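You operate a simulated robot arm through the tools that you are given. There is no shell and no other tool.

Carry out the task below with a simulated robot arm. There is one attempt and no reset: what you move stays moved.

Task
Bin the open pack and the empty pack; leave the other packs.
Fine: end with the bin's lid shut, hands clear of it; crush nothing.

The check looks at the end state, three seconds after you hand in, the way a careful person would. Anything else that was tipped, shoved, dropped, spilled or broken makes it a failure. Lids that push on must go on centred and level and be pressed home; caps that screw on are set level and turned clockwise until they are tight.

Robot
A 7-joint arm with a two-finger parallel gripper, fixed in place. Base frame: the origin is at the foot of the arm, x ahead of it, y to its left, z up. Units: mm, degrees, N and s.
With the tool pointing down near the work surface it reaches from about 420 to 900 mm from the base axis. Its first joint turns from -115.0 to 115.0 degrees. Payload 3.91 kg.
The TCP is the grasp point between the finger pads, 30 mm short of the fingertips. In the tool frame z runs along the fingers and y along their closing line. The gripper opens to 110 mm. The fingers are 20 mm wide and 10 mm thick; the gripper's body (48 by 112 mm) begins 55 mm behind the TCP.
Orientation is told as [roll, pitch, yaw] about the base's x, y, z axes, in that order, counted from this pose: with the fingers straight down and closing along the base's y, the tool's x points along the base's -x, its y along +y and its z along -z.

Tools
- The arm moves only by the tool send_rows. Its argument "plan" is text: rows parted by semicolons, each of 6 numbers parted by spaces: the shift along the tool's x, y, z in mm, then the turn, a rotation vector about the tool's x, y, z in rad. In form: dx dy dz rx ry rz; .... A call has 1 to 20 rows; each row is the pose to reach, as a shift and turn from the pose commanded when the call began, along the tool's axes at that moment. "hand" is the finger opening in mm, from 0 to 110, set as the call begins (left out, the last holds). Rows are played at 5 a second. More than 50 mm and 8.6 degrees between two rows, or a gripper value outside its range, and nothing of the call is played. Where a pose cannot be reached the arm comes as near as it can. A force on the tool above 40 N (or 10 N above the force at the start of the call, whichever is more), or a blocked arm, ends the call early, and 0.2 s more pass. Each finger travels about 153 mm/s and halts on what it meets, pressing with about 40 N; the grip force reading is that of the motor and also rises with nothing between the fingers. The clock runs only during rows and for 0.2 s after the last one: add rows that repeat a pose to give the fingers time. It gives the time, the measured TCP pose, the force on the tool (base axes), the opening and the grip force at its end, in the units of the frame above (readings bear some noise), with the torque about the TCP (base axes, N m) and any sound that the robot's microphone picked up.
- Cameras (640 x 400 px; columns grow to the right, rows downward): "scene" is fixed at [400.7, -501.5, 1654]; the picture's right is [0.96, -0.27, 0.00], its down [-0.15, -0.52, -0.84] and it looks along [0.23, 0.81, -0.54] (base axes); focal length 344 px, centre (320, 200). "wrist" rides on the gripper at [72, 17, -103] in the tool frame; the picture's right is [-0.23, 0.97, 0.00], its down [-0.76, -0.18, -0.62] and it looks along [-0.61, -0.14, 0.78] (tool axes); focal length 222 px, centre (320, 200). There is no depth. A picture from a camera that has moved, and an enlarged one, comes with that camera's place and axes in the base frame and with its lens.
- grab_frame(camera): a new picture of that camera. It takes no simulated time.
- raise_lower(by): slides the trunk up (or, below 0, down) by that many mm; the arm rides with it, the base frame stays. It gives what a move gives, with no picture.
- zoom(camera, box): a new picture of the part [left, top, right, bottom] of that camera's present view, enlarged. It takes no simulated time.
- finish_job(): hands the job in; it is judged then, once.

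Nothing tells you positions but the pictures and the camera data. Unless the task says otherwise, let go and move clear before handing in.

The tools are called as a command line: name --argument value ..., lists and objects as JSON in quotes. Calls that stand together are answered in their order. send_rows: Moves the arm, as the interface text tells. Its arguments: {"type":"object","properties":{"plan":{"type":"string"},"hand":{"type":"number"}},"required":["plan"]} The other tools are called the same way: raise_lower (by) slides the trunk up or down; grab_frame (camera) takes a picture; zoom (camera, box) takes an enlarged picture of a part of a camera's view; finish_job () hands the job in.

At the start:

```text
time: 0.0
tool_pos: [439.2, 340.3, 1300.9]
tool_rot: [0.0, 0.0, -0.1]
contact_force: [-0.2, -0.2, 0.5]
ft_torque: [0.0, 0.0, -0.03]
finger_gap: 110.1
finger_force: 0.0
trunk travel left (down, up): [-825.0, 165.0]
```

scene: 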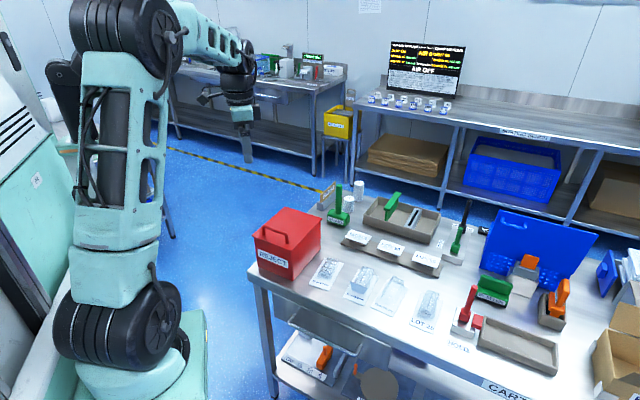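
wrist: 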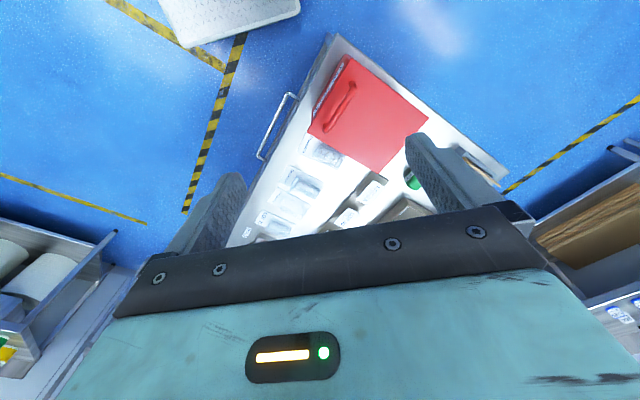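

I see a steel table with a red REJECT bin (lid with handle) and a row of clear packs in front of it. I'll look closer at the packs and the bin before moving.

zoom --camera "scene" --box '[240, 190, 460, 340]'

zoom --camera "scene" --box '[300, 240, 450, 340]'

zoom --camera "wrist" --box '[220, 30, 480, 250]'

zoom --camera "scene" --box '[420, 200, 640, 400]'

```text
2.67 times, centred on (350, 265) of scene
camera zoom: at [400.7, -501.5, 1654.0], right [0.96, -0.27, 0.0], down [-0.15, -0.52, -0.84], along [0.23, 0.81, -0.54], focal length 918 px, centre (240, 27)
```

zoom: 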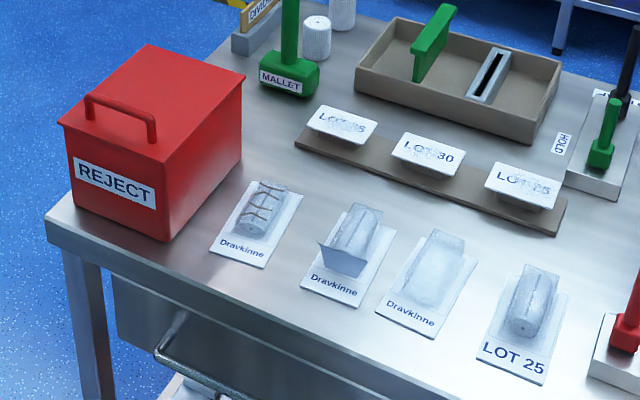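

```text
4.00 times, centred on (375, 290) of scene
camera zoom: at [400.7, -501.5, 1654.0], right [0.96, -0.27, 0.0], down [-0.15, -0.52, -0.84], along [0.23, 0.81, -0.54], focal length 1377 px, centre (100, -160)
```

zoom: 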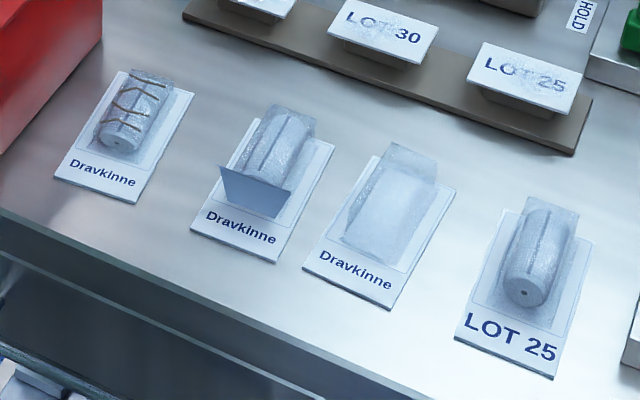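

```text
1.82 times, centred on (350, 140) of wrist
camera zoom: at [366.6, 357.4, 1404.3], right [0.23, 0.97, 0.0], down [0.76, -0.18, 0.62], along [0.61, -0.14, -0.78], focal length 404 px, centre (266, 309)
```

zoom: 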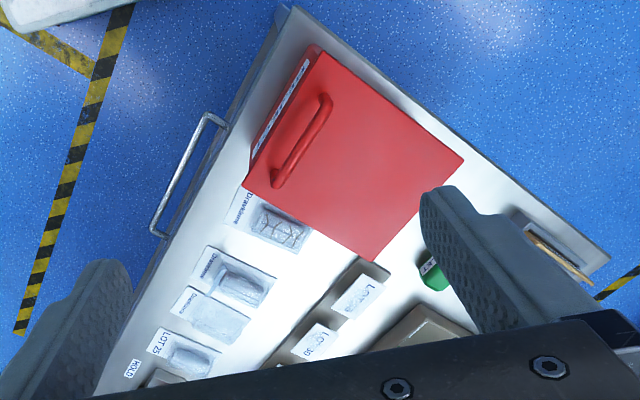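

```text
2.00 times, centred on (530, 300) of scene
camera zoom: at [400.7, -501.5, 1654.0], right [0.96, -0.27, 0.0], down [-0.15, -0.52, -0.84], along [0.23, 0.81, -0.54], focal length 688 px, centre (-100, 0)
```

zoom: 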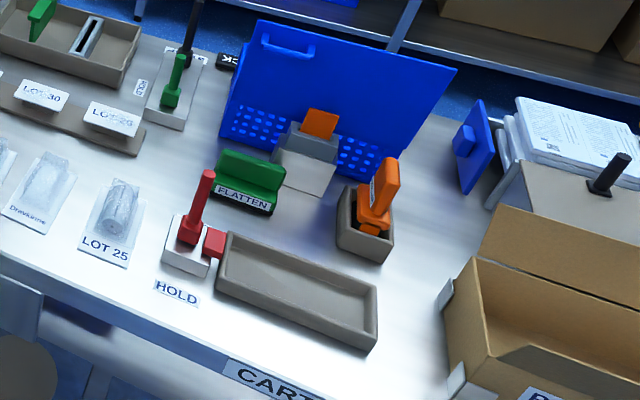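

The packs run left to right along the table's front edge: a cracked one, one with its flap open (open pack), one with nothing inside (empty pack), and LOT 25. The table looks turned about 45° to the base with its top near z 820, so I'll move the wrist camera in for a closer view.

send_rows --plan "-8 -18 30 0 0 0; -16 -36 60 0 0 0; -24 -54 90 0 0 0; -32 -72 120 0 0 0; -38 -90 151 0 0 0; -38 -90 151 0 0 0"

grab_frame --camera "wrist"

zoom --camera "wrist" --box '[200, 0, 440, 150]'

```text
time: 1.4
tool_pos: [477.9, 248.8, 1150.0]
tool_rot: [0.0, 0.0, 0.0]
contact_force: [0.3, 0.1, 0.3]
ft_torque: [-0.03, 0.02, 0.04]
finger_gap: 109.8
finger_force: 0.1
trunk travel left (down, up): [-825.0, 165.0]
```

```text
taken
camera wrist: at [405.1, 265.8, 1252.6], right [0.23, 0.97, 0.0], down [0.76, -0.18, 0.62], along [0.61, -0.14, -0.78], focal length 222 px, centre (320, 200)
```

wrist: 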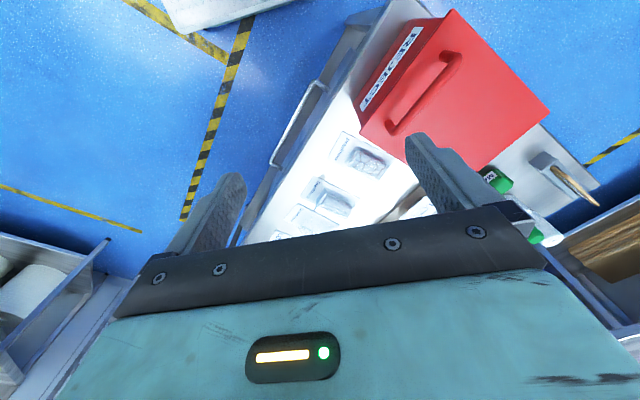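

```text
2.67 times, centred on (320, 75) of wrist
camera zoom: at [405.1, 265.8, 1252.6], right [0.23, 0.97, 0.0], down [0.76, -0.18, 0.62], along [0.61, -0.14, -0.78], focal length 592 px, centre (320, 533)
```

zoom: 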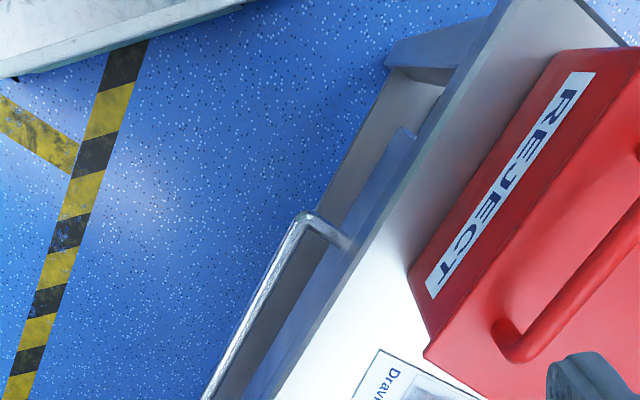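

The gripper body hides the lower half of the wrist view, so I need to be nearly above whatever I want to see. I'll go above the packs and turn +47° to line up with the table.

send_rows --plan "-37 -14 0 0 0 -0.117; -74 -28 0 0 0 -0.234; -111 -42 0 0 0 -0.351; -148 -55 0 0 0 -0.468; -186 -69 0 0 0 -0.585; -223 -83 0 0 0 -0.702; -260 -97 0 0 0 -0.82; -260 -97 0 0 0 -0.82"

grab_frame --camera "wrist"

grab_frame --camera "scene"

```text
time: 3.2
tool_pos: [737.4, 151.3, 1149.6]
tool_rot: [0.0, 0.0, 47.1]
contact_force: [-0.3, 0.3, -0.5]
ft_torque: [0.01, 0.02, 0.03]
finger_gap: 110.0
finger_force: 0.2
trunk travel left (down, up): [-825.0, 165.0]
```

```text
taken
camera wrist: at [675.3, 111.4, 1251.5], right [-0.56, 0.83, 0.0], down [0.65, 0.44, 0.62], along [0.52, 0.35, -0.78], focal length 222 px, centre (320, 200)
```

wrist: 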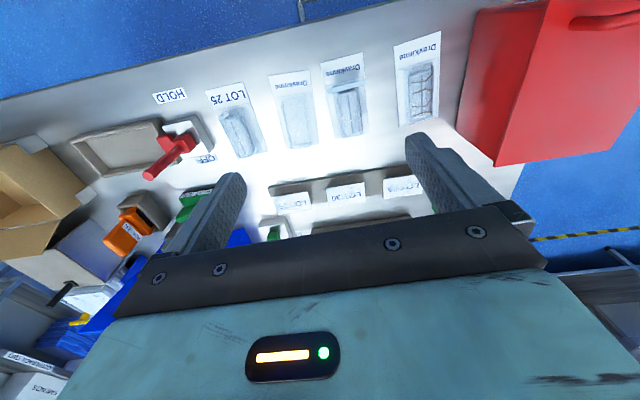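

```text
taken
```

scene: 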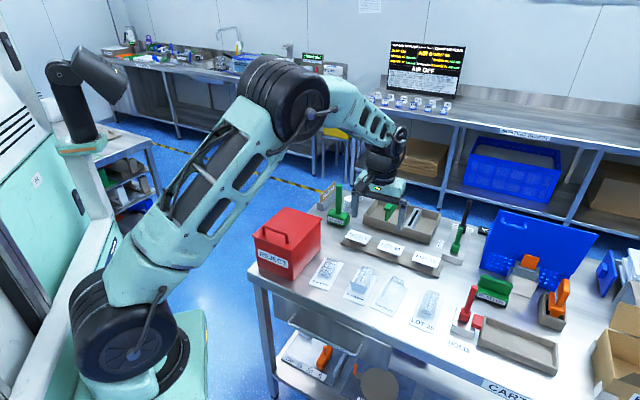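

zoom --camera "wrist" --box '[200, 20, 460, 170]'

zoom --camera "wrist" --box '[260, 40, 380, 160]'

zoom --camera "wrist" --box '[440, 0, 640, 180]'

```text
2.46 times, centred on (330, 95) of wrist
camera zoom: at [675.3, 111.4, 1251.5], right [-0.56, 0.83, 0.0], down [0.65, 0.44, 0.62], along [0.52, 0.35, -0.78], focal length 547 px, centre (295, 458)
```

zoom: 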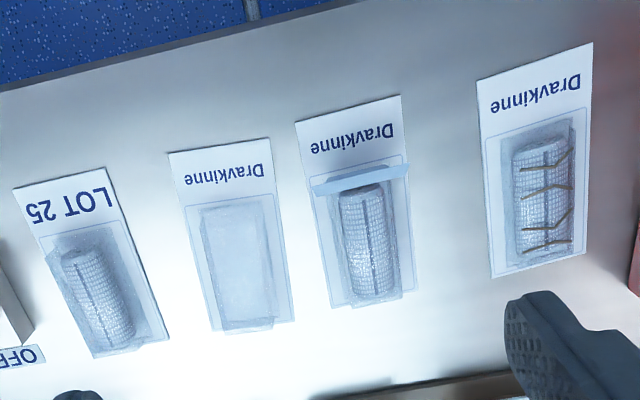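

```text
3.33 times, centred on (320, 100) of wrist
camera zoom: at [675.3, 111.4, 1251.5], right [-0.56, 0.83, 0.0], down [0.65, 0.44, 0.62], along [0.52, 0.35, -0.78], focal length 740 px, centre (320, 533)
```

zoom: 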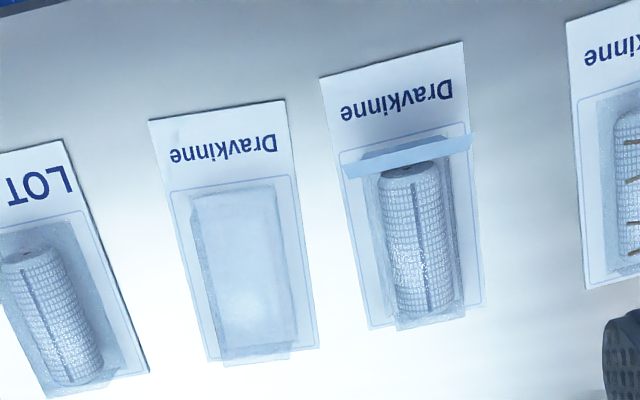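

```text
2.22 times, centred on (540, 90) of wrist
camera zoom: at [675.3, 111.4, 1251.5], right [-0.56, 0.83, 0.0], down [0.65, 0.44, 0.62], along [0.52, 0.35, -0.78], focal length 494 px, centre (-169, 444)
```

zoom: 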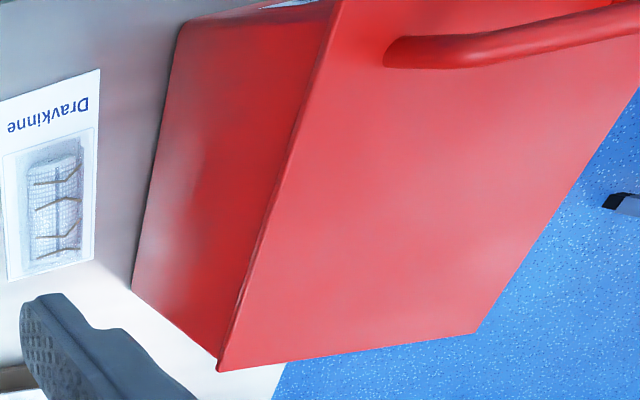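

The pack identities are now clear: pack 2 has the flap up with a roll inside (open), pack 3 has an empty blister. Next I'll look at the bin's lid and back edge to see whether it is hinged or lifts off.

send_rows --plan "-14 31.7 0 0 0 0.131; -28 63.4 0 0 0 0.262; -42 95 0 0 0 0.393; -56 127 0 0 0 0.524; -70 158.5 0 0 0 0.655; -84 190 0 0 0 0.786; -98 222 0 0 0 0.917; -112 253.6 0 0 0 1.048; -126 285.3 0 0 0 1.179; -140 317 0 0 0 1.31; -154 348.7 0 0 0 1.441; -167.6 380.4 0 0 0 1.572; -167.6 380.4 0 0 0 1.572"

grab_frame --camera "wrist"

zoom --camera "wrist" --box '[180, 0, 480, 190]'

grab_frame --camera "scene"

```text
time: 6.0
tool_pos: [556.0, 511.1, 1147.1]
tool_rot: [0.0, 0.1, -43.2]
contact_force: [0.4, 0.6, -0.9]
ft_torque: [-0.01, 0.0, 0.02]
finger_gap: 110.1
finger_force: 0.0
out of reach, approached as far as the arm can: row 11, 12, 13
trunk travel left (down, up): [-825.0, 165.0]
```

```text
taken
camera wrist: at [515.0, 575.3, 1249.6], right [0.83, 0.55, 0.0], down [0.43, -0.65, 0.62], along [0.35, -0.52, -0.78], focal length 222 px, centre (320, 200)
```

wrist: 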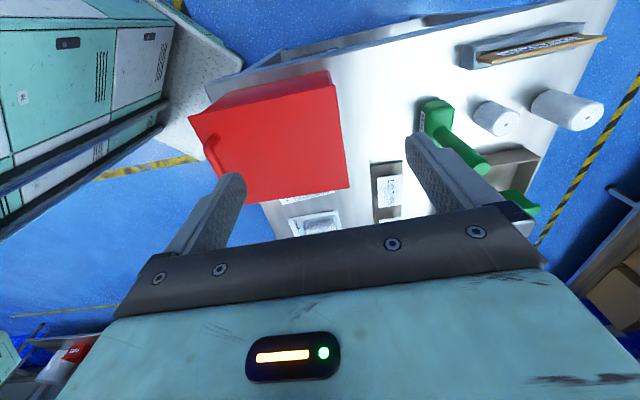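

```text
2.11 times, centred on (330, 95) of wrist
camera zoom: at [515.0, 575.3, 1249.6], right [0.83, 0.55, 0.0], down [0.43, -0.65, 0.62], along [0.35, -0.52, -0.78], focal length 468 px, centre (299, 421)
```

zoom: 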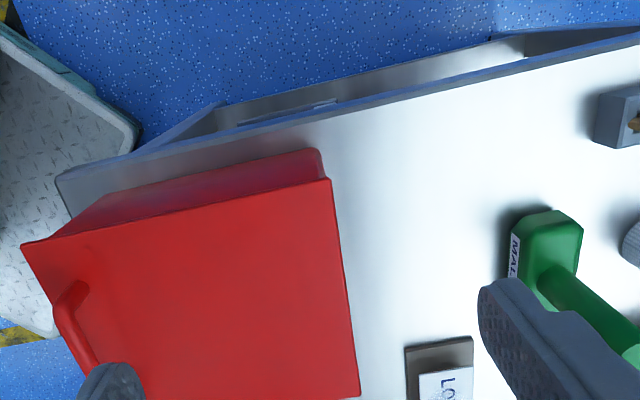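

```text
taken
```

scene: 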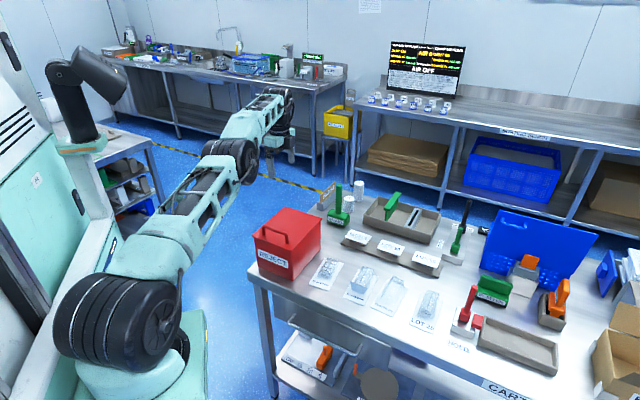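

The lid sits flush at the back and overhangs the front, with the handle about 25 mm behind the front edge, so I take it to be hinged at the back. Lid top is near z 955, the bin centre near (550, 415) at 45°. I'll raise the trunk for more reach up high, then get above the handle.

raise_lower --by 165

```text
time: 7.9
tool_pos: [555.6, 512.7, 1312.2]
tool_rot: [0.0, 0.0, -43.1]
contact_force: [-0.4, -0.1, -0.6]
ft_torque: [0.01, 0.01, -0.02]
finger_gap: 110.0
finger_force: 0.1
trunk travel left (down, up): [-990.0, 0.0]
```

send_rows --plan "-10 -24 34 0 0 0.01; -20 -48 67 0 0 0.02; -30 -73 101 0 0 0.033; -40 -97 134 0 0 0.033; -50 -121 168 0 0 0.033; -59 -146 202 0 0 0.033; -59 -146 202 0 0 0.033"

grab_frame --camera "wrist"

grab_frame --camera "scene"

```text
time: 9.5
tool_pos: [500.7, 365.3, 1109.6]
tool_rot: [-0.1, 0.0, -45.0]
contact_force: [0.0, -0.7, 0.3]
ft_torque: [0.0, 0.01, -0.03]
finger_gap: 109.8
finger_force: 0.1
trunk travel left (down, up): [-990.0, 0.0]
```

```text
taken
camera wrist: at [460.6, 428.6, 1211.3], right [0.85, 0.53, 0.0], down [0.41, -0.66, 0.62], along [0.33, -0.53, -0.78], focal length 222 px, centre (320, 200)
```

wrist: 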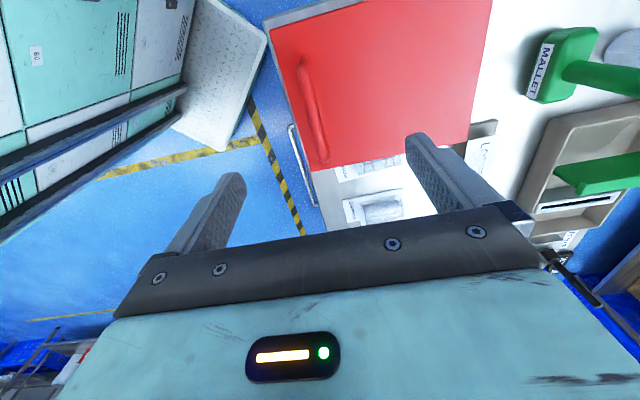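

```text
taken
```

scene: 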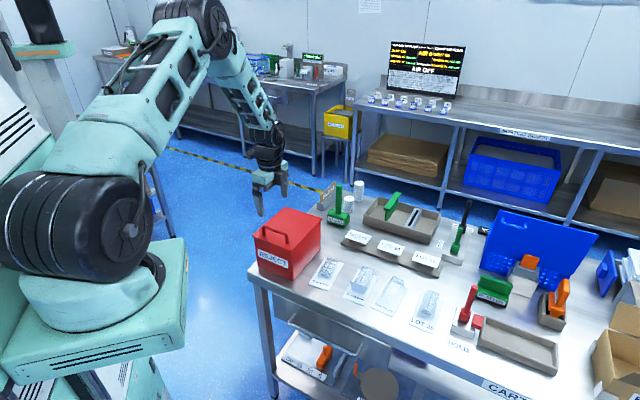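

zoom --camera "wrist" --box '[240, 0, 480, 180]'

zoom --camera "scene" --box '[235, 180, 345, 290]'

```text
2.22 times, centred on (360, 90) of wrist
camera zoom: at [460.6, 428.6, 1211.3], right [0.85, 0.53, 0.0], down [0.41, -0.66, 0.62], along [0.33, -0.53, -0.78], focal length 494 px, centre (231, 444)
```

zoom: 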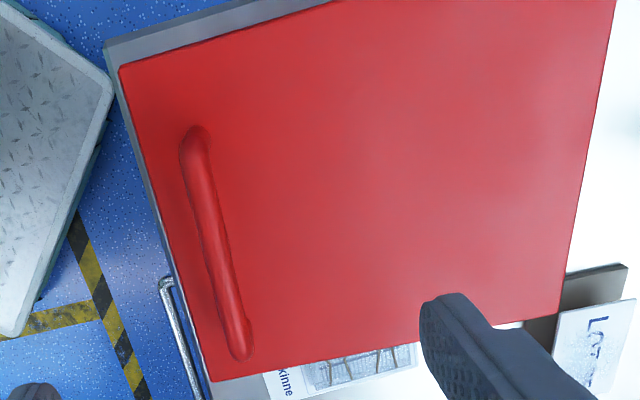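

```text
3.64 times, centred on (290, 235) of scene
camera zoom: at [400.7, -501.5, 1654.0], right [0.96, -0.27, 0.0], down [-0.15, -0.52, -0.84], along [0.23, 0.81, -0.54], focal length 1252 px, centre (429, 73)
```

zoom: 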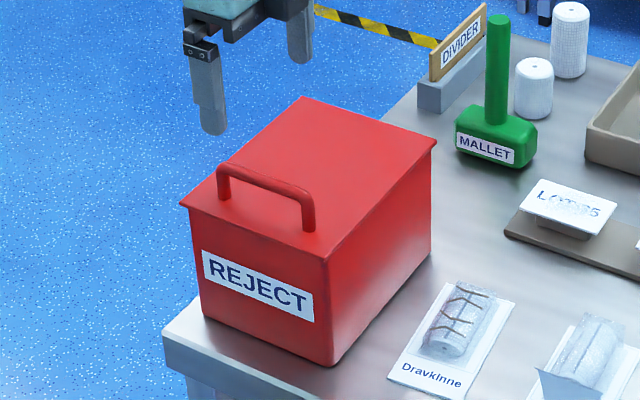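

The handle is a round bar about 97 mm long along the front edge, centred near (495, 365) and roughly 30 mm above the lid. I'll come down around it with the fingers wide open and check the fit.

send_rows --plan "2 -2 32 0 0 0; 3.8 -4.2 64 0 0 0; 3.8 -4.2 90 0 0 0; 3.8 -4.2 90 0 0 0"

grab_frame --camera "wrist"

zoom --camera "wrist" --box '[200, 60, 460, 260]'

zoom --camera "scene" --box '[235, 180, 345, 290]'

```text
time: 10.5
tool_pos: [494.2, 366.3, 1020.1]
tool_rot: [-0.1, 0.0, -45.0]
contact_force: [-0.7, -0.4, -0.2]
ft_torque: [0.0, 0.01, 0.01]
finger_gap: 110.2
finger_force: 0.2
trunk travel left (down, up): [-990.0, 0.0]
```

```text
taken
camera wrist: at [455.2, 428.9, 1123.0], right [0.85, 0.53, 0.0], down [0.41, -0.66, 0.62], along [0.33, -0.53, -0.78], focal length 222 px, centre (320, 200)
```

wrist: 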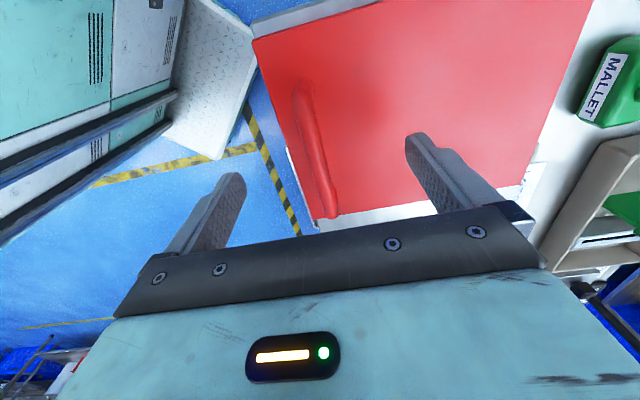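

```text
2.00 times, centred on (330, 160) of wrist
camera zoom: at [455.2, 428.9, 1123.0], right [0.85, 0.53, 0.0], down [0.41, -0.66, 0.62], along [0.33, -0.53, -0.78], focal length 444 px, centre (300, 280)
```

zoom: 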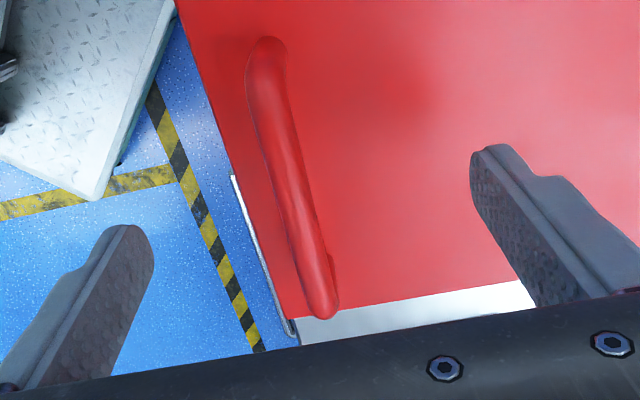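

```text
3.64 times, centred on (290, 235) of scene
camera zoom: at [400.7, -501.5, 1654.0], right [0.96, -0.27, 0.0], down [-0.15, -0.52, -0.84], along [0.23, 0.81, -0.54], focal length 1252 px, centre (429, 73)
```

zoom: 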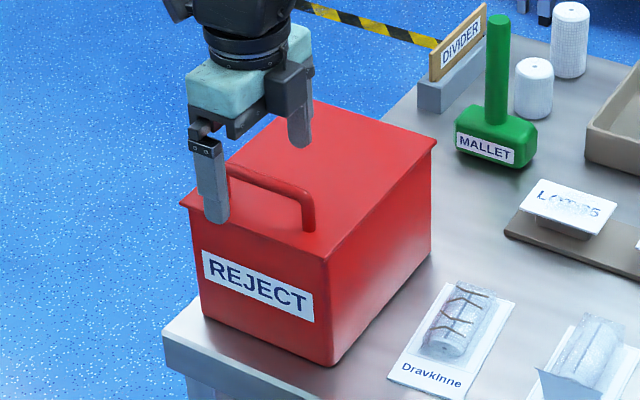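

The bar is centred between the fingers (tool at (494, 366), bar in line). I'll lower 22 mm so the tips stay clear of the lid, then close on the bar.

send_rows --plan "0 0 11 0 0 0; 0 0 22 0 0 0; 0 0 22 0 0 0" --hand 60

zoom --camera "wrist" --box '[200, 60, 460, 260]'

zoom --camera "scene" --box '[235, 180, 345, 290]'

```text
time: 11.3
tool_pos: [494.4, 364.0, 997.3]
tool_rot: [0.1, 0.0, -44.9]
contact_force: [-0.1, -0.7, 0.6]
ft_torque: [-0.01, 0.0, 0.01]
finger_gap: 59.8
finger_force: 0.1
trunk travel left (down, up): [-990.0, 0.0]
```

```text
2.00 times, centred on (330, 160) of wrist
camera zoom: at [455.3, 429.0, 1101.0], right [0.85, 0.53, 0.0], down [0.41, -0.66, 0.62], along [0.33, -0.53, -0.78], focal length 444 px, centre (300, 280)
```

zoom: 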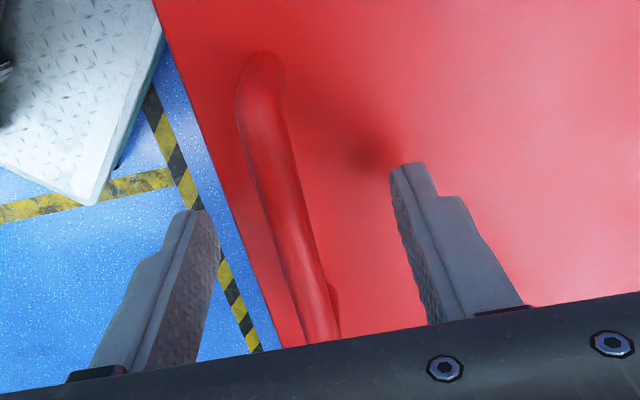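

```text
3.64 times, centred on (290, 235) of scene
camera zoom: at [400.7, -501.5, 1654.0], right [0.96, -0.27, 0.0], down [-0.15, -0.52, -0.84], along [0.23, 0.81, -0.54], focal length 1252 px, centre (429, 73)
```

zoom: 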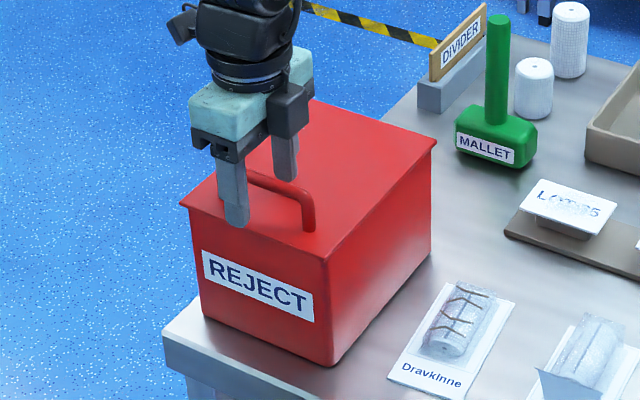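

send_rows --plan "0 0 0 0 0 0; 0 0 0 0 0 0; 0 0 0 0 0 0" --hand 20

zoom --camera "wrist" --box '[200, 60, 460, 260]'

```text
time: 12.1
tool_pos: [494.0, 366.1, 997.2]
tool_rot: [0.0, 0.0, -45.0]
contact_force: [-0.5, -0.6, -0.1]
ft_torque: [-0.01, -0.02, 0.02]
finger_gap: 20.0
finger_force: 0.0
trunk travel left (down, up): [-990.0, 0.0]
```

```text
2.00 times, centred on (330, 160) of wrist
camera zoom: at [455.2, 428.9, 1101.1], right [0.85, 0.53, 0.0], down [0.41, -0.66, 0.62], along [0.33, -0.53, -0.78], focal length 444 px, centre (300, 280)
```

zoom: 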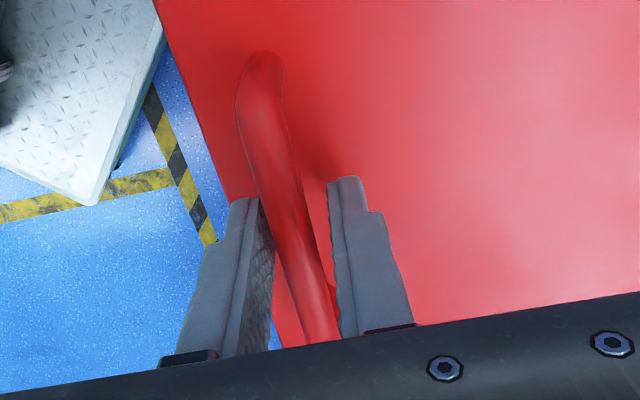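

The bar is between the fingers with no contact so far, so I'll close onto it.

send_rows --plan "0 0 0 0 0 0; 0 0 0 0 0 0; 0 0 0 0 0 0" --hand 0

zoom --camera "wrist" --box '[200, 60, 460, 260]'

```text
time: 12.9
tool_pos: [492.4, 363.4, 998.0]
tool_rot: [-0.1, -0.1, -45.0]
contact_force: [-4.4, -5.7, 2.3]
ft_torque: [-0.03, 0.08, -0.02]
finger_gap: 11.7
finger_force: 45.3
trunk travel left (down, up): [-990.0, 0.0]
```

```text
2.00 times, centred on (330, 160) of wrist
camera zoom: at [454.6, 428.4, 1101.0], right [0.85, 0.53, 0.0], down [0.41, -0.66, 0.62], along [0.33, -0.53, -0.78], focal length 444 px, centre (300, 280)
```

zoom: 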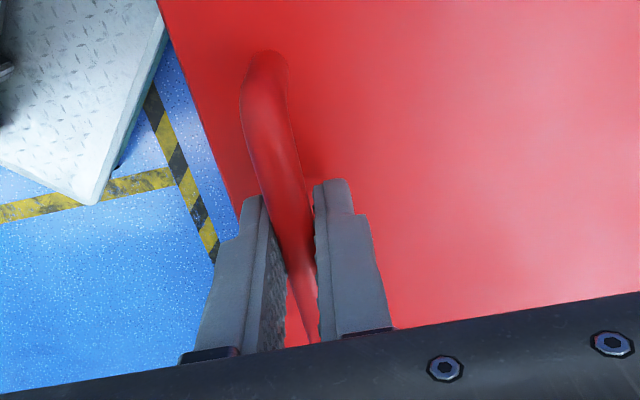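

Grip is on the 11.7 mm bar. I'll lift gently along a hinge arc of about 6° and check forces and the picture to confirm how the lid moves.

send_rows --plan "0 1.9 -8.7 0 0 0; 0 4.3 -17.4 0 0 0; 0 4.3 -17.4 0 0 0"

grab_frame --camera "wrist"

zoom --camera "scene" --box '[235, 180, 345, 290]'

```text
time: 13.7
tool_pos: [497.3, 367.6, 1014.5]
tool_rot: [0.0, 0.0, -45.0]
contact_force: [-5.0, -9.5, 2.1]
ft_torque: [0.08, 0.23, 0.01]
finger_gap: 11.8
finger_force: 45.4
trunk travel left (down, up): [-990.0, 0.0]
```

```text
taken
camera wrist: at [458.1, 431.9, 1118.6], right [0.85, 0.53, 0.0], down [0.41, -0.66, 0.62], along [0.33, -0.53, -0.78], focal length 222 px, centre (320, 200)
```

wrist: 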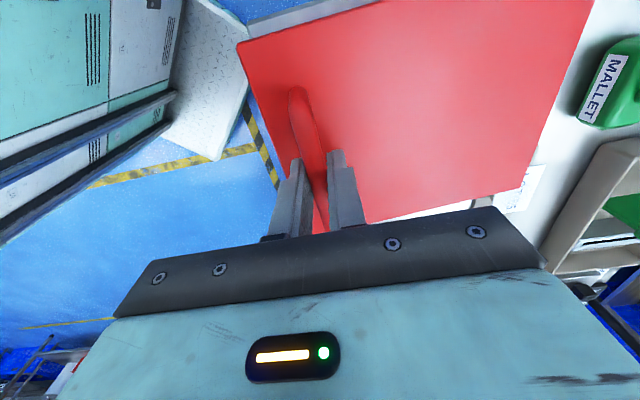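

```text
3.64 times, centred on (290, 235) of scene
camera zoom: at [400.7, -501.5, 1654.0], right [0.96, -0.27, 0.0], down [-0.15, -0.52, -0.84], along [0.23, 0.81, -0.54], focal length 1252 px, centre (429, 73)
```

zoom: 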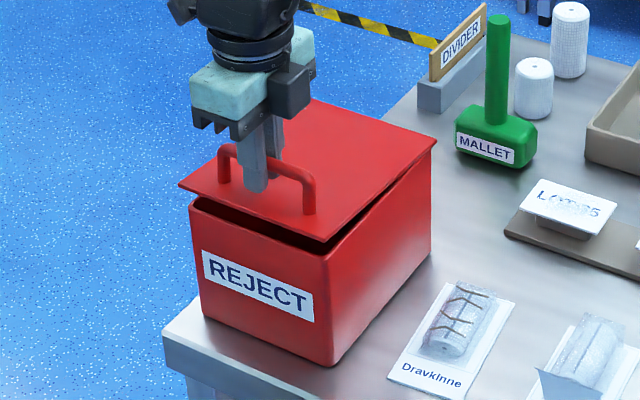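

Confirmed: the lid is hinged at the back and follows the arc with only about 10 N sideways load. I'll continue along the arc to about 30°, correcting the offset slightly.

send_rows --plan "0 2.4 -11.3 0 0 0; 0 8.4 -25.1 0 0 0; 0 15.6 -38.3 0 0 0; 0 23.9 -50.8 0 0 0; 0 33.2 -62.6 0 0 0; 0 33.2 -62.6 0 0 0"

grab_frame --camera "wrist"

zoom --camera "scene" --box '[235, 160, 365, 290]'

```text
time: 15.1
tool_pos: [522.1, 393.1, 1079.0]
tool_rot: [0.2, 0.0, -44.9]
contact_force: [7.2, 2.4, -6.7]
ft_torque: [-0.15, -0.21, 0.0]
finger_gap: 11.2
finger_force: 45.2
trunk travel left (down, up): [-990.0, 0.0]
```

```text
taken
camera wrist: at [483.3, 457.1, 1181.5], right [0.85, 0.53, 0.0], down [0.41, -0.66, 0.62], along [0.33, -0.53, -0.78], focal length 222 px, centre (320, 200)
```

wrist: 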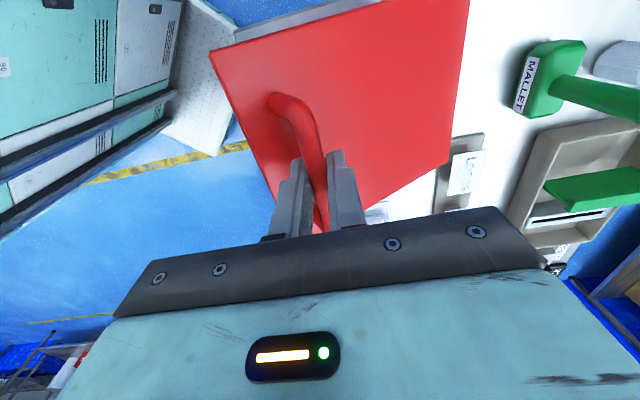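

```text
3.08 times, centred on (300, 225) of scene
camera zoom: at [400.7, -501.5, 1654.0], right [0.96, -0.27, 0.0], down [-0.15, -0.52, -0.84], along [0.23, 0.81, -0.54], focal length 1059 px, centre (382, 123)
```

zoom: 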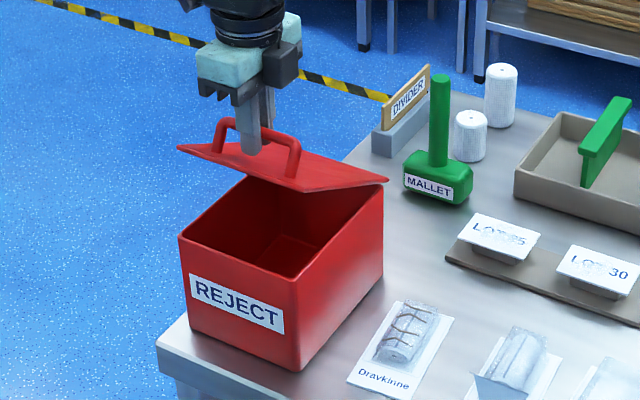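

The lid is opening smoothly with the bin staying put. I refined the arc (bar about 38 mm above the hinge line, 169 mm out) and continue to 60°.

send_rows --plan "0 11.8 -10 0 0 0; 0 23.4 -19.7 0 0 0; 0 35.8 -28.4 0 0 0; 0 48.9 -35.9 0 0 0; 0 62.6 -42.2 0 0 0; 0 76.8 -47.4 0 0 0; 0 76.8 -47.4 0 0 0"

grab_frame --camera "wrist"

zoom --camera "scene" --box '[235, 140, 385, 290]'

```text
time: 16.7
tool_pos: [576.3, 446.9, 1126.4]
tool_rot: [0.1, 0.0, -45.1]
contact_force: [0.6, -2.3, 1.5]
ft_torque: [-0.07, 0.06, -0.01]
finger_gap: 11.6
finger_force: 45.0
trunk travel left (down, up): [-990.0, 0.0]
```

```text
taken
camera wrist: at [536.2, 510.1, 1229.0], right [0.85, 0.53, 0.0], down [0.41, -0.66, 0.62], along [0.33, -0.53, -0.78], focal length 222 px, centre (320, 200)
```

wrist: 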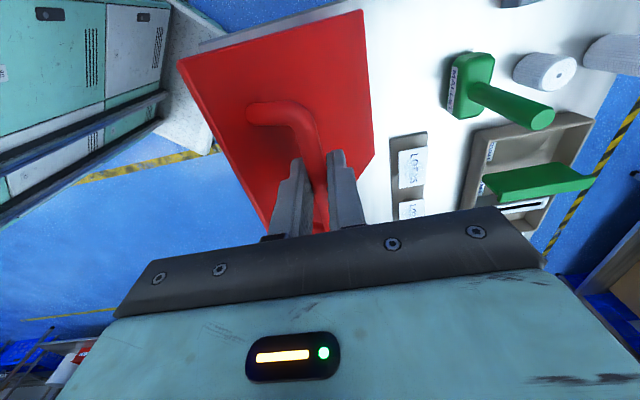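

```text
2.67 times, centred on (310, 215) of scene
camera zoom: at [400.7, -501.5, 1654.0], right [0.96, -0.27, 0.0], down [-0.15, -0.52, -0.84], along [0.23, 0.81, -0.54], focal length 918 px, centre (347, 160)
```

zoom: 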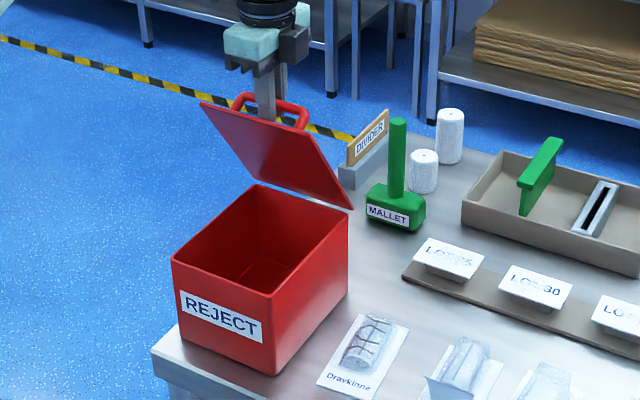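

Very low forces and the bin is empty inside. I'll continue from 60° to about 90°.

send_rows --plan "0 14.6 -3.9 0 0 0; 0 29.5 -6.4 0 0 0; 0 44.6 -7.6 0 0 0; 0 59.7 -7.6 0 0 0; 0 74.8 -6.3 0 0 0; 0 89.6 -3.6 0 0 0; 0 89.6 -3.6 0 0 0"

grab_frame --camera "wrist"

zoom --camera "scene" --box '[235, 120, 405, 290]'

```text
time: 18.3
tool_pos: [612.3, 482.9, 1133.9]
tool_rot: [-0.1, 0.1, -45.0]
contact_force: [-6.5, 5.0, -1.0]
ft_torque: [-0.78, -0.67, -0.09]
finger_gap: 11.2
finger_force: 45.0
out of reach, approached as far as the arm can: row 4, 5, 6, 7
trunk travel left (down, up): [-990.0, 0.0]
```

```text
taken
camera wrist: at [573.3, 547.1, 1236.9], right [0.85, 0.53, 0.0], down [0.42, -0.66, 0.62], along [0.33, -0.53, -0.78], focal length 222 px, centre (320, 200)
```

wrist: 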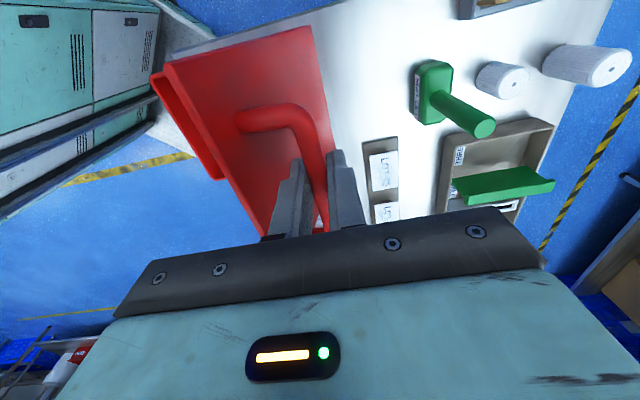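

```text
2.35 times, centred on (320, 205) of scene
camera zoom: at [400.7, -501.5, 1654.0], right [0.96, -0.27, 0.0], down [-0.15, -0.52, -0.84], along [0.23, 0.81, -0.54], focal length 810 px, centre (320, 188)
```

zoom: 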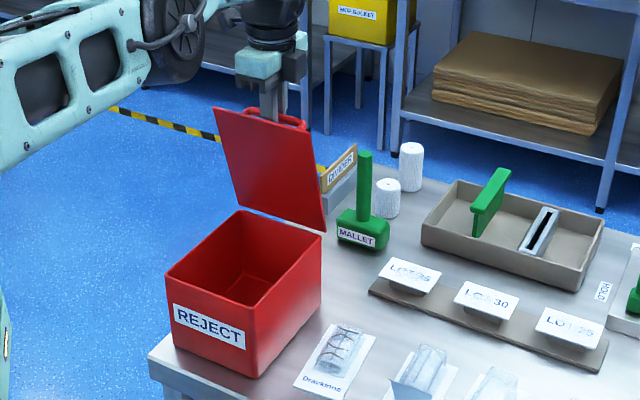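

The lid is at about 77° and the arm ran out of reach with the tool vertical. I'll tilt the tool 15° so the fingers lean outward (wrist nearer the base) while following the arc on to 90°.

send_rows --plan "0 -1 0 -0.0873 0 0; 0 -1.9 0.2 -0.1745 0 0; 0 -2.8 0.4 -0.262 0 0; 0 5.1 0.5 -0.262 0 0; 0 12.6 1.2 -0.262 0 0; 0 12.6 1.2 -0.262 0 0"

grab_frame --camera "wrist"

zoom --camera "scene" --box '[235, 120, 405, 290]'

```text
time: 19.7
tool_pos: [622.8, 491.9, 1133.1]
tool_rot: [15.0, 0.1, -44.9]
contact_force: [-11.4, 11.5, 4.6]
ft_torque: [0.35, 0.36, 0.05]
finger_gap: 11.2
finger_force: 44.8
trunk travel left (down, up): [-990.0, 0.0]
```

```text
taken
camera wrist: at [563.6, 536.3, 1237.5], right [0.83, 0.5, 0.25], down [0.3, -0.78, 0.55], along [0.48, -0.38, -0.79], focal length 222 px, centre (320, 200)
```

wrist: 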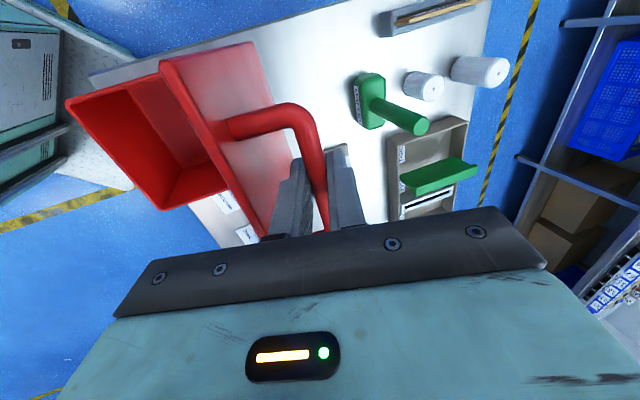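

```text
2.35 times, centred on (320, 205) of scene
camera zoom: at [400.7, -501.5, 1654.0], right [0.96, -0.27, 0.0], down [-0.15, -0.52, -0.84], along [0.23, 0.81, -0.54], focal length 810 px, centre (320, 188)
```

zoom: 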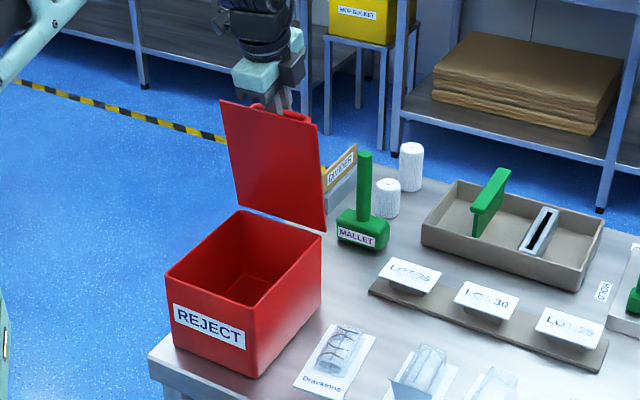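

The lid is near 83° and I can see into the bin. There's a 16 N sideways load, so the true arc drifts slightly left. I'll correct by 3 mm and continue past vertical to 95°.

send_rows --plan "2 3.6 1.2 0 0 0; 3 7.2 2.5 0 0 0; 3 14 5.7 0 0 0; 3 20.8 9 0 0 0; 3.3 27.3 12.7 0 0 0; 3.5 33.9 16.5 0 0 0; 3.5 33.9 16.5 0 0 0"

grab_frame --camera "wrist"

zoom --camera "scene" --box '[235, 120, 405, 290]'

```text
time: 21.3
tool_pos: [648.1, 517.4, 1126.0]
tool_rot: [15.1, -0.1, -45.0]
contact_force: [2.2, 3.2, 8.6]
ft_torque: [-0.17, -0.38, -0.15]
finger_gap: 11.3
finger_force: 44.6
trunk travel left (down, up): [-990.0, 0.0]
```

```text
taken
camera wrist: at [589.4, 562.4, 1229.7], right [0.83, 0.5, 0.25], down [0.3, -0.77, 0.56], along [0.48, -0.38, -0.79], focal length 222 px, centre (320, 200)
```

wrist: 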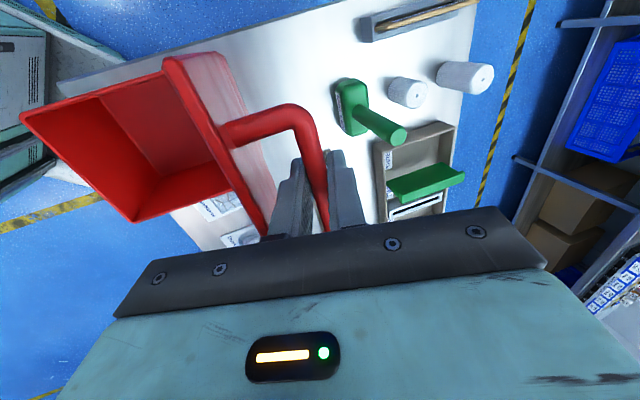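

```text
2.35 times, centred on (320, 205) of scene
camera zoom: at [400.7, -501.5, 1654.0], right [0.96, -0.27, 0.0], down [-0.15, -0.52, -0.84], along [0.23, 0.81, -0.54], focal length 810 px, centre (320, 188)
```

zoom: 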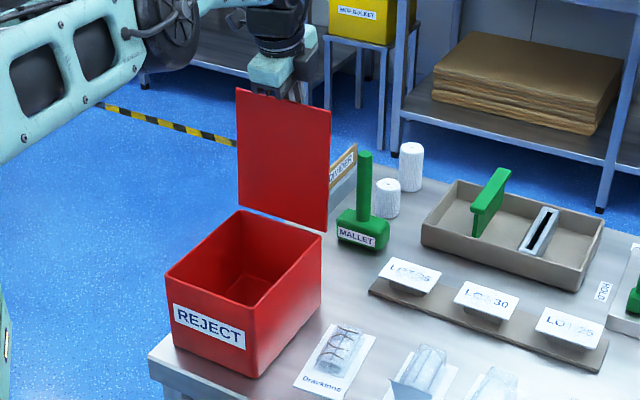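

The lid is just past vertical (about 95°) with low forces, and nothing stands close behind it (the divider is about 230 mm back). I'll go slowly another 5° to feel for the stop.

send_rows --plan "0 3.2 1.6 0 0 0; 0 6.3 3.6 0 0 0; 0 9.4 5.7 0 0 0; 0 12.5 7.8 0 0 0; 0 12.5 7.8 0 0 0"

zoom --camera "scene" --box '[235, 120, 405, 290]'

zoom --camera "wrist" --box '[140, 20, 400, 240]'

```text
time: 22.5
tool_pos: [649.2, 520.0, 1124.6]
tool_rot: [15.3, 0.0, -45.1]
contact_force: [14.9, -2.7, 25.3]
ft_torque: [-0.02, -0.35, -0.09]
finger_gap: 11.6
finger_force: 44.9
out of reach, approached as far as the arm can: row 1, 2, 3, 4, 5
trunk travel left (down, up): [-990.0, 0.0]
```

```text
2.35 times, centred on (320, 205) of scene
camera zoom: at [400.7, -501.5, 1654.0], right [0.96, -0.27, 0.0], down [-0.15, -0.52, -0.84], along [0.23, 0.81, -0.54], focal length 810 px, centre (320, 188)
```

zoom: 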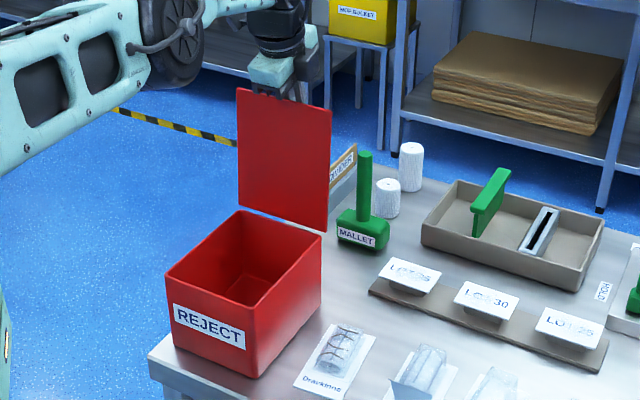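

```text
1.82 times, centred on (270, 130) of wrist
camera zoom: at [590.4, 563.3, 1229.0], right [0.82, 0.5, 0.26], down [0.3, -0.78, 0.55], along [0.48, -0.38, -0.79], focal length 404 px, centre (411, 327)
```

zoom: 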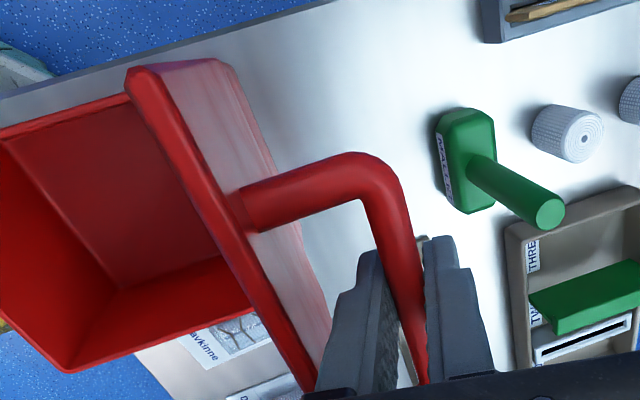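

The arm is at its reach limit with the lid at about 96°, and pressing down a little too hard. I'll ease up 2–3 mm, then loosen the fingers slightly while still caging the bar, to see which way the lid rests.

send_rows --plan "0 0.4 -1.5 0 0 0; 0 0.8 -3 0 0 0; 0 0.8 -3 0 0 0"

```text
time: 23.3
tool_pos: [648.7, 517.9, 1124.8]
tool_rot: [15.1, 0.0, -45.1]
contact_force: [18.8, -9.2, 23.5]
ft_torque: [-0.13, -0.23, -0.06]
finger_gap: 11.4
finger_force: 45.4
trunk travel left (down, up): [-990.0, 0.0]
```

send_rows --plan "0 0.4 -1.5 0 0 0; 0 0.8 -3 0 0 0; 0 0.8 -3 0 0 0; 0 0.8 -3 0 0 0"

zoom --camera "wrist" --box '[220, 100, 400, 240]'

```text
time: 24.3
tool_pos: [648.2, 517.3, 1125.8]
tool_rot: [14.7, 0.0, -45.0]
contact_force: [15.4, -12.6, 8.2]
ft_torque: [-0.18, -0.18, -0.05]
finger_gap: 11.5
finger_force: 45.7
trunk travel left (down, up): [-990.0, 0.0]
```

```text
2.86 times, centred on (310, 170) of wrist
camera zoom: at [589.2, 562.1, 1229.9], right [0.83, 0.5, 0.25], down [0.3, -0.77, 0.56], along [0.47, -0.38, -0.79], focal length 635 px, centre (349, 286)
```

zoom: 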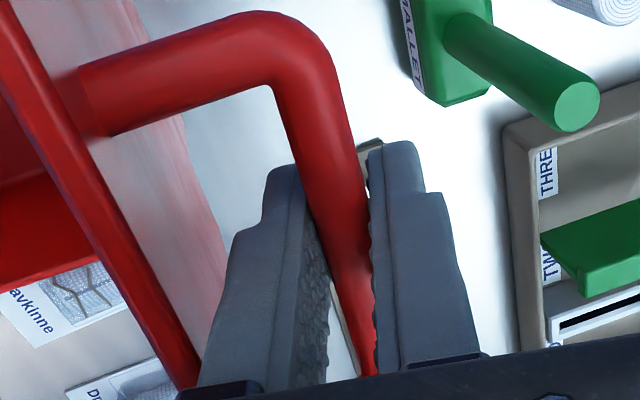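

send_rows --plan "-1.5 0 0 0 0 0; -3 0 0 0 0 0; -3 0 -0.8 0 0 0; -3 0 -0.8 0 0 0"

```text
time: 25.3
tool_pos: [647.2, 516.8, 1124.7]
tool_rot: [14.7, 0.2, -44.9]
contact_force: [-1.5, -1.9, -11.0]
ft_torque: [-0.15, -0.06, -0.03]
finger_gap: 11.4
finger_force: 44.8
trunk travel left (down, up): [-990.0, 0.0]
```

Forces are mostly balanced now. I'll loosen the fingers to 22 mm, still caging the bar, and watch the lid.

send_rows --plan "0 0 0 0 0 0; 0 0 0 0 0 0; 0 0 0 0 0 0; 0 0 0 0 0 0" --hand 22

zoom --camera "wrist" --box '[220, 100, 400, 240]'

zoom --camera "scene" --box '[235, 120, 405, 290]'

```text
time: 26.3
tool_pos: [649.3, 516.9, 1127.6]
tool_rot: [15.0, 0.0, -45.0]
contact_force: [0.5, 0.3, -0.4]
ft_torque: [0.01, -0.02, 0.01]
finger_gap: 22.0
finger_force: 0.0
trunk travel left (down, up): [-990.0, 0.0]
```

```text
2.86 times, centred on (310, 170) of wrist
camera zoom: at [590.6, 561.1, 1232.3], right [0.83, 0.5, 0.25], down [0.3, -0.77, 0.56], along [0.48, -0.38, -0.79], focal length 635 px, centre (349, 286)
```

zoom: 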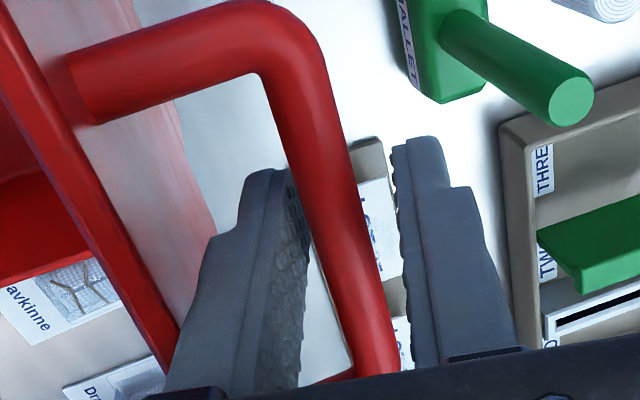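

```text
2.35 times, centred on (320, 205) of scene
camera zoom: at [400.7, -501.5, 1654.0], right [0.96, -0.27, 0.0], down [-0.15, -0.52, -0.84], along [0.23, 0.81, -0.54], focal length 810 px, centre (320, 188)
```

zoom: 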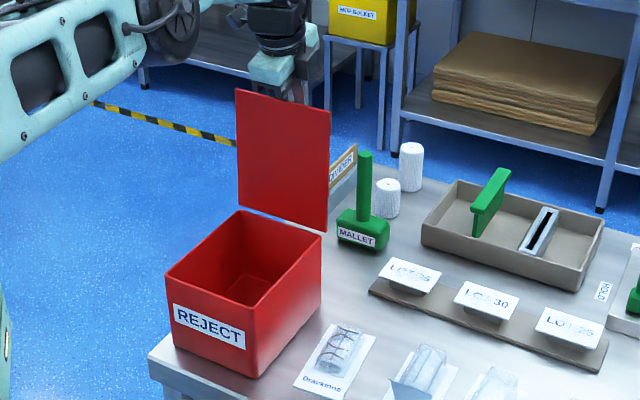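

send_rows --plan "0 0 0 0 0 0; 0 0 0 0 0 0; 0 0 0 0 0 0; 0 0 0 0 0 0; 0 0 0 0 0 0; 0 0 0 0 0 0; 0 0 0 0 0 0; 0 0 0 0 0 0"

zoom --camera "wrist" --box '[220, 100, 400, 240]'

```text
time: 28.1
tool_pos: [649.5, 517.9, 1128.4]
tool_rot: [15.0, 0.1, -45.0]
contact_force: [0.3, 1.3, 0.6]
ft_torque: [0.01, -0.01, 0.01]
finger_gap: 22.0
finger_force: 0.0
trunk travel left (down, up): [-990.0, 0.0]
```

```text
2.86 times, centred on (310, 170) of wrist
camera zoom: at [590.5, 561.1, 1232.3], right [0.83, 0.5, 0.25], down [0.3, -0.77, 0.56], along [0.48, -0.38, -0.79], focal length 635 px, centre (349, 286)
```

zoom: 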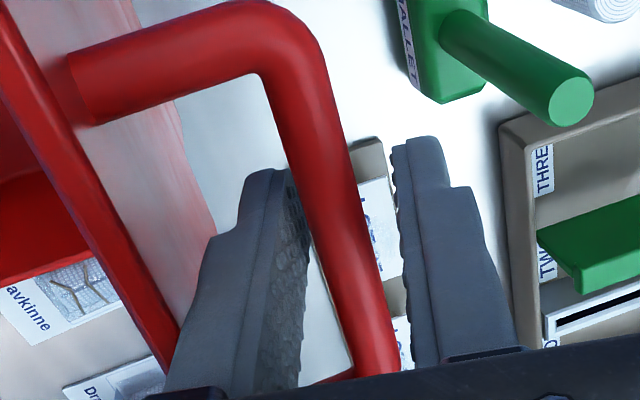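

The lid stays put on its own at about 96°. Now I'll back out along the finger axis in small steps, watching for reach limits and contact.

send_rows --plan "0 0 -3 0 0 0; 0 0 -6 0 0 0; 0 0 -9 0 0 0; 0 0 -9 0 0 0" --hand 20

zoom --camera "wrist" --box '[220, 100, 400, 240]'

```text
time: 29.1
tool_pos: [649.6, 514.8, 1137.2]
tool_rot: [14.9, 0.0, -45.0]
contact_force: [-0.3, 0.3, 0.4]
ft_torque: [0.02, -0.03, -0.01]
finger_gap: 20.0
finger_force: 0.0
trunk travel left (down, up): [-990.0, 0.0]
```

```text
2.86 times, centred on (310, 170) of wrist
camera zoom: at [589.5, 559.1, 1241.5], right [0.83, 0.5, 0.25], down [0.3, -0.77, 0.56], along [0.48, -0.38, -0.79], focal length 635 px, centre (349, 286)
```

zoom: 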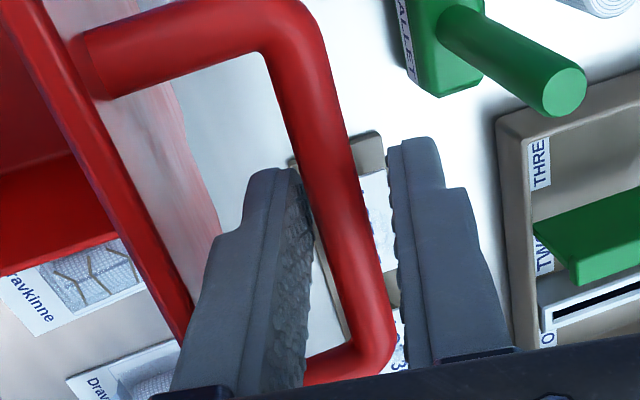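

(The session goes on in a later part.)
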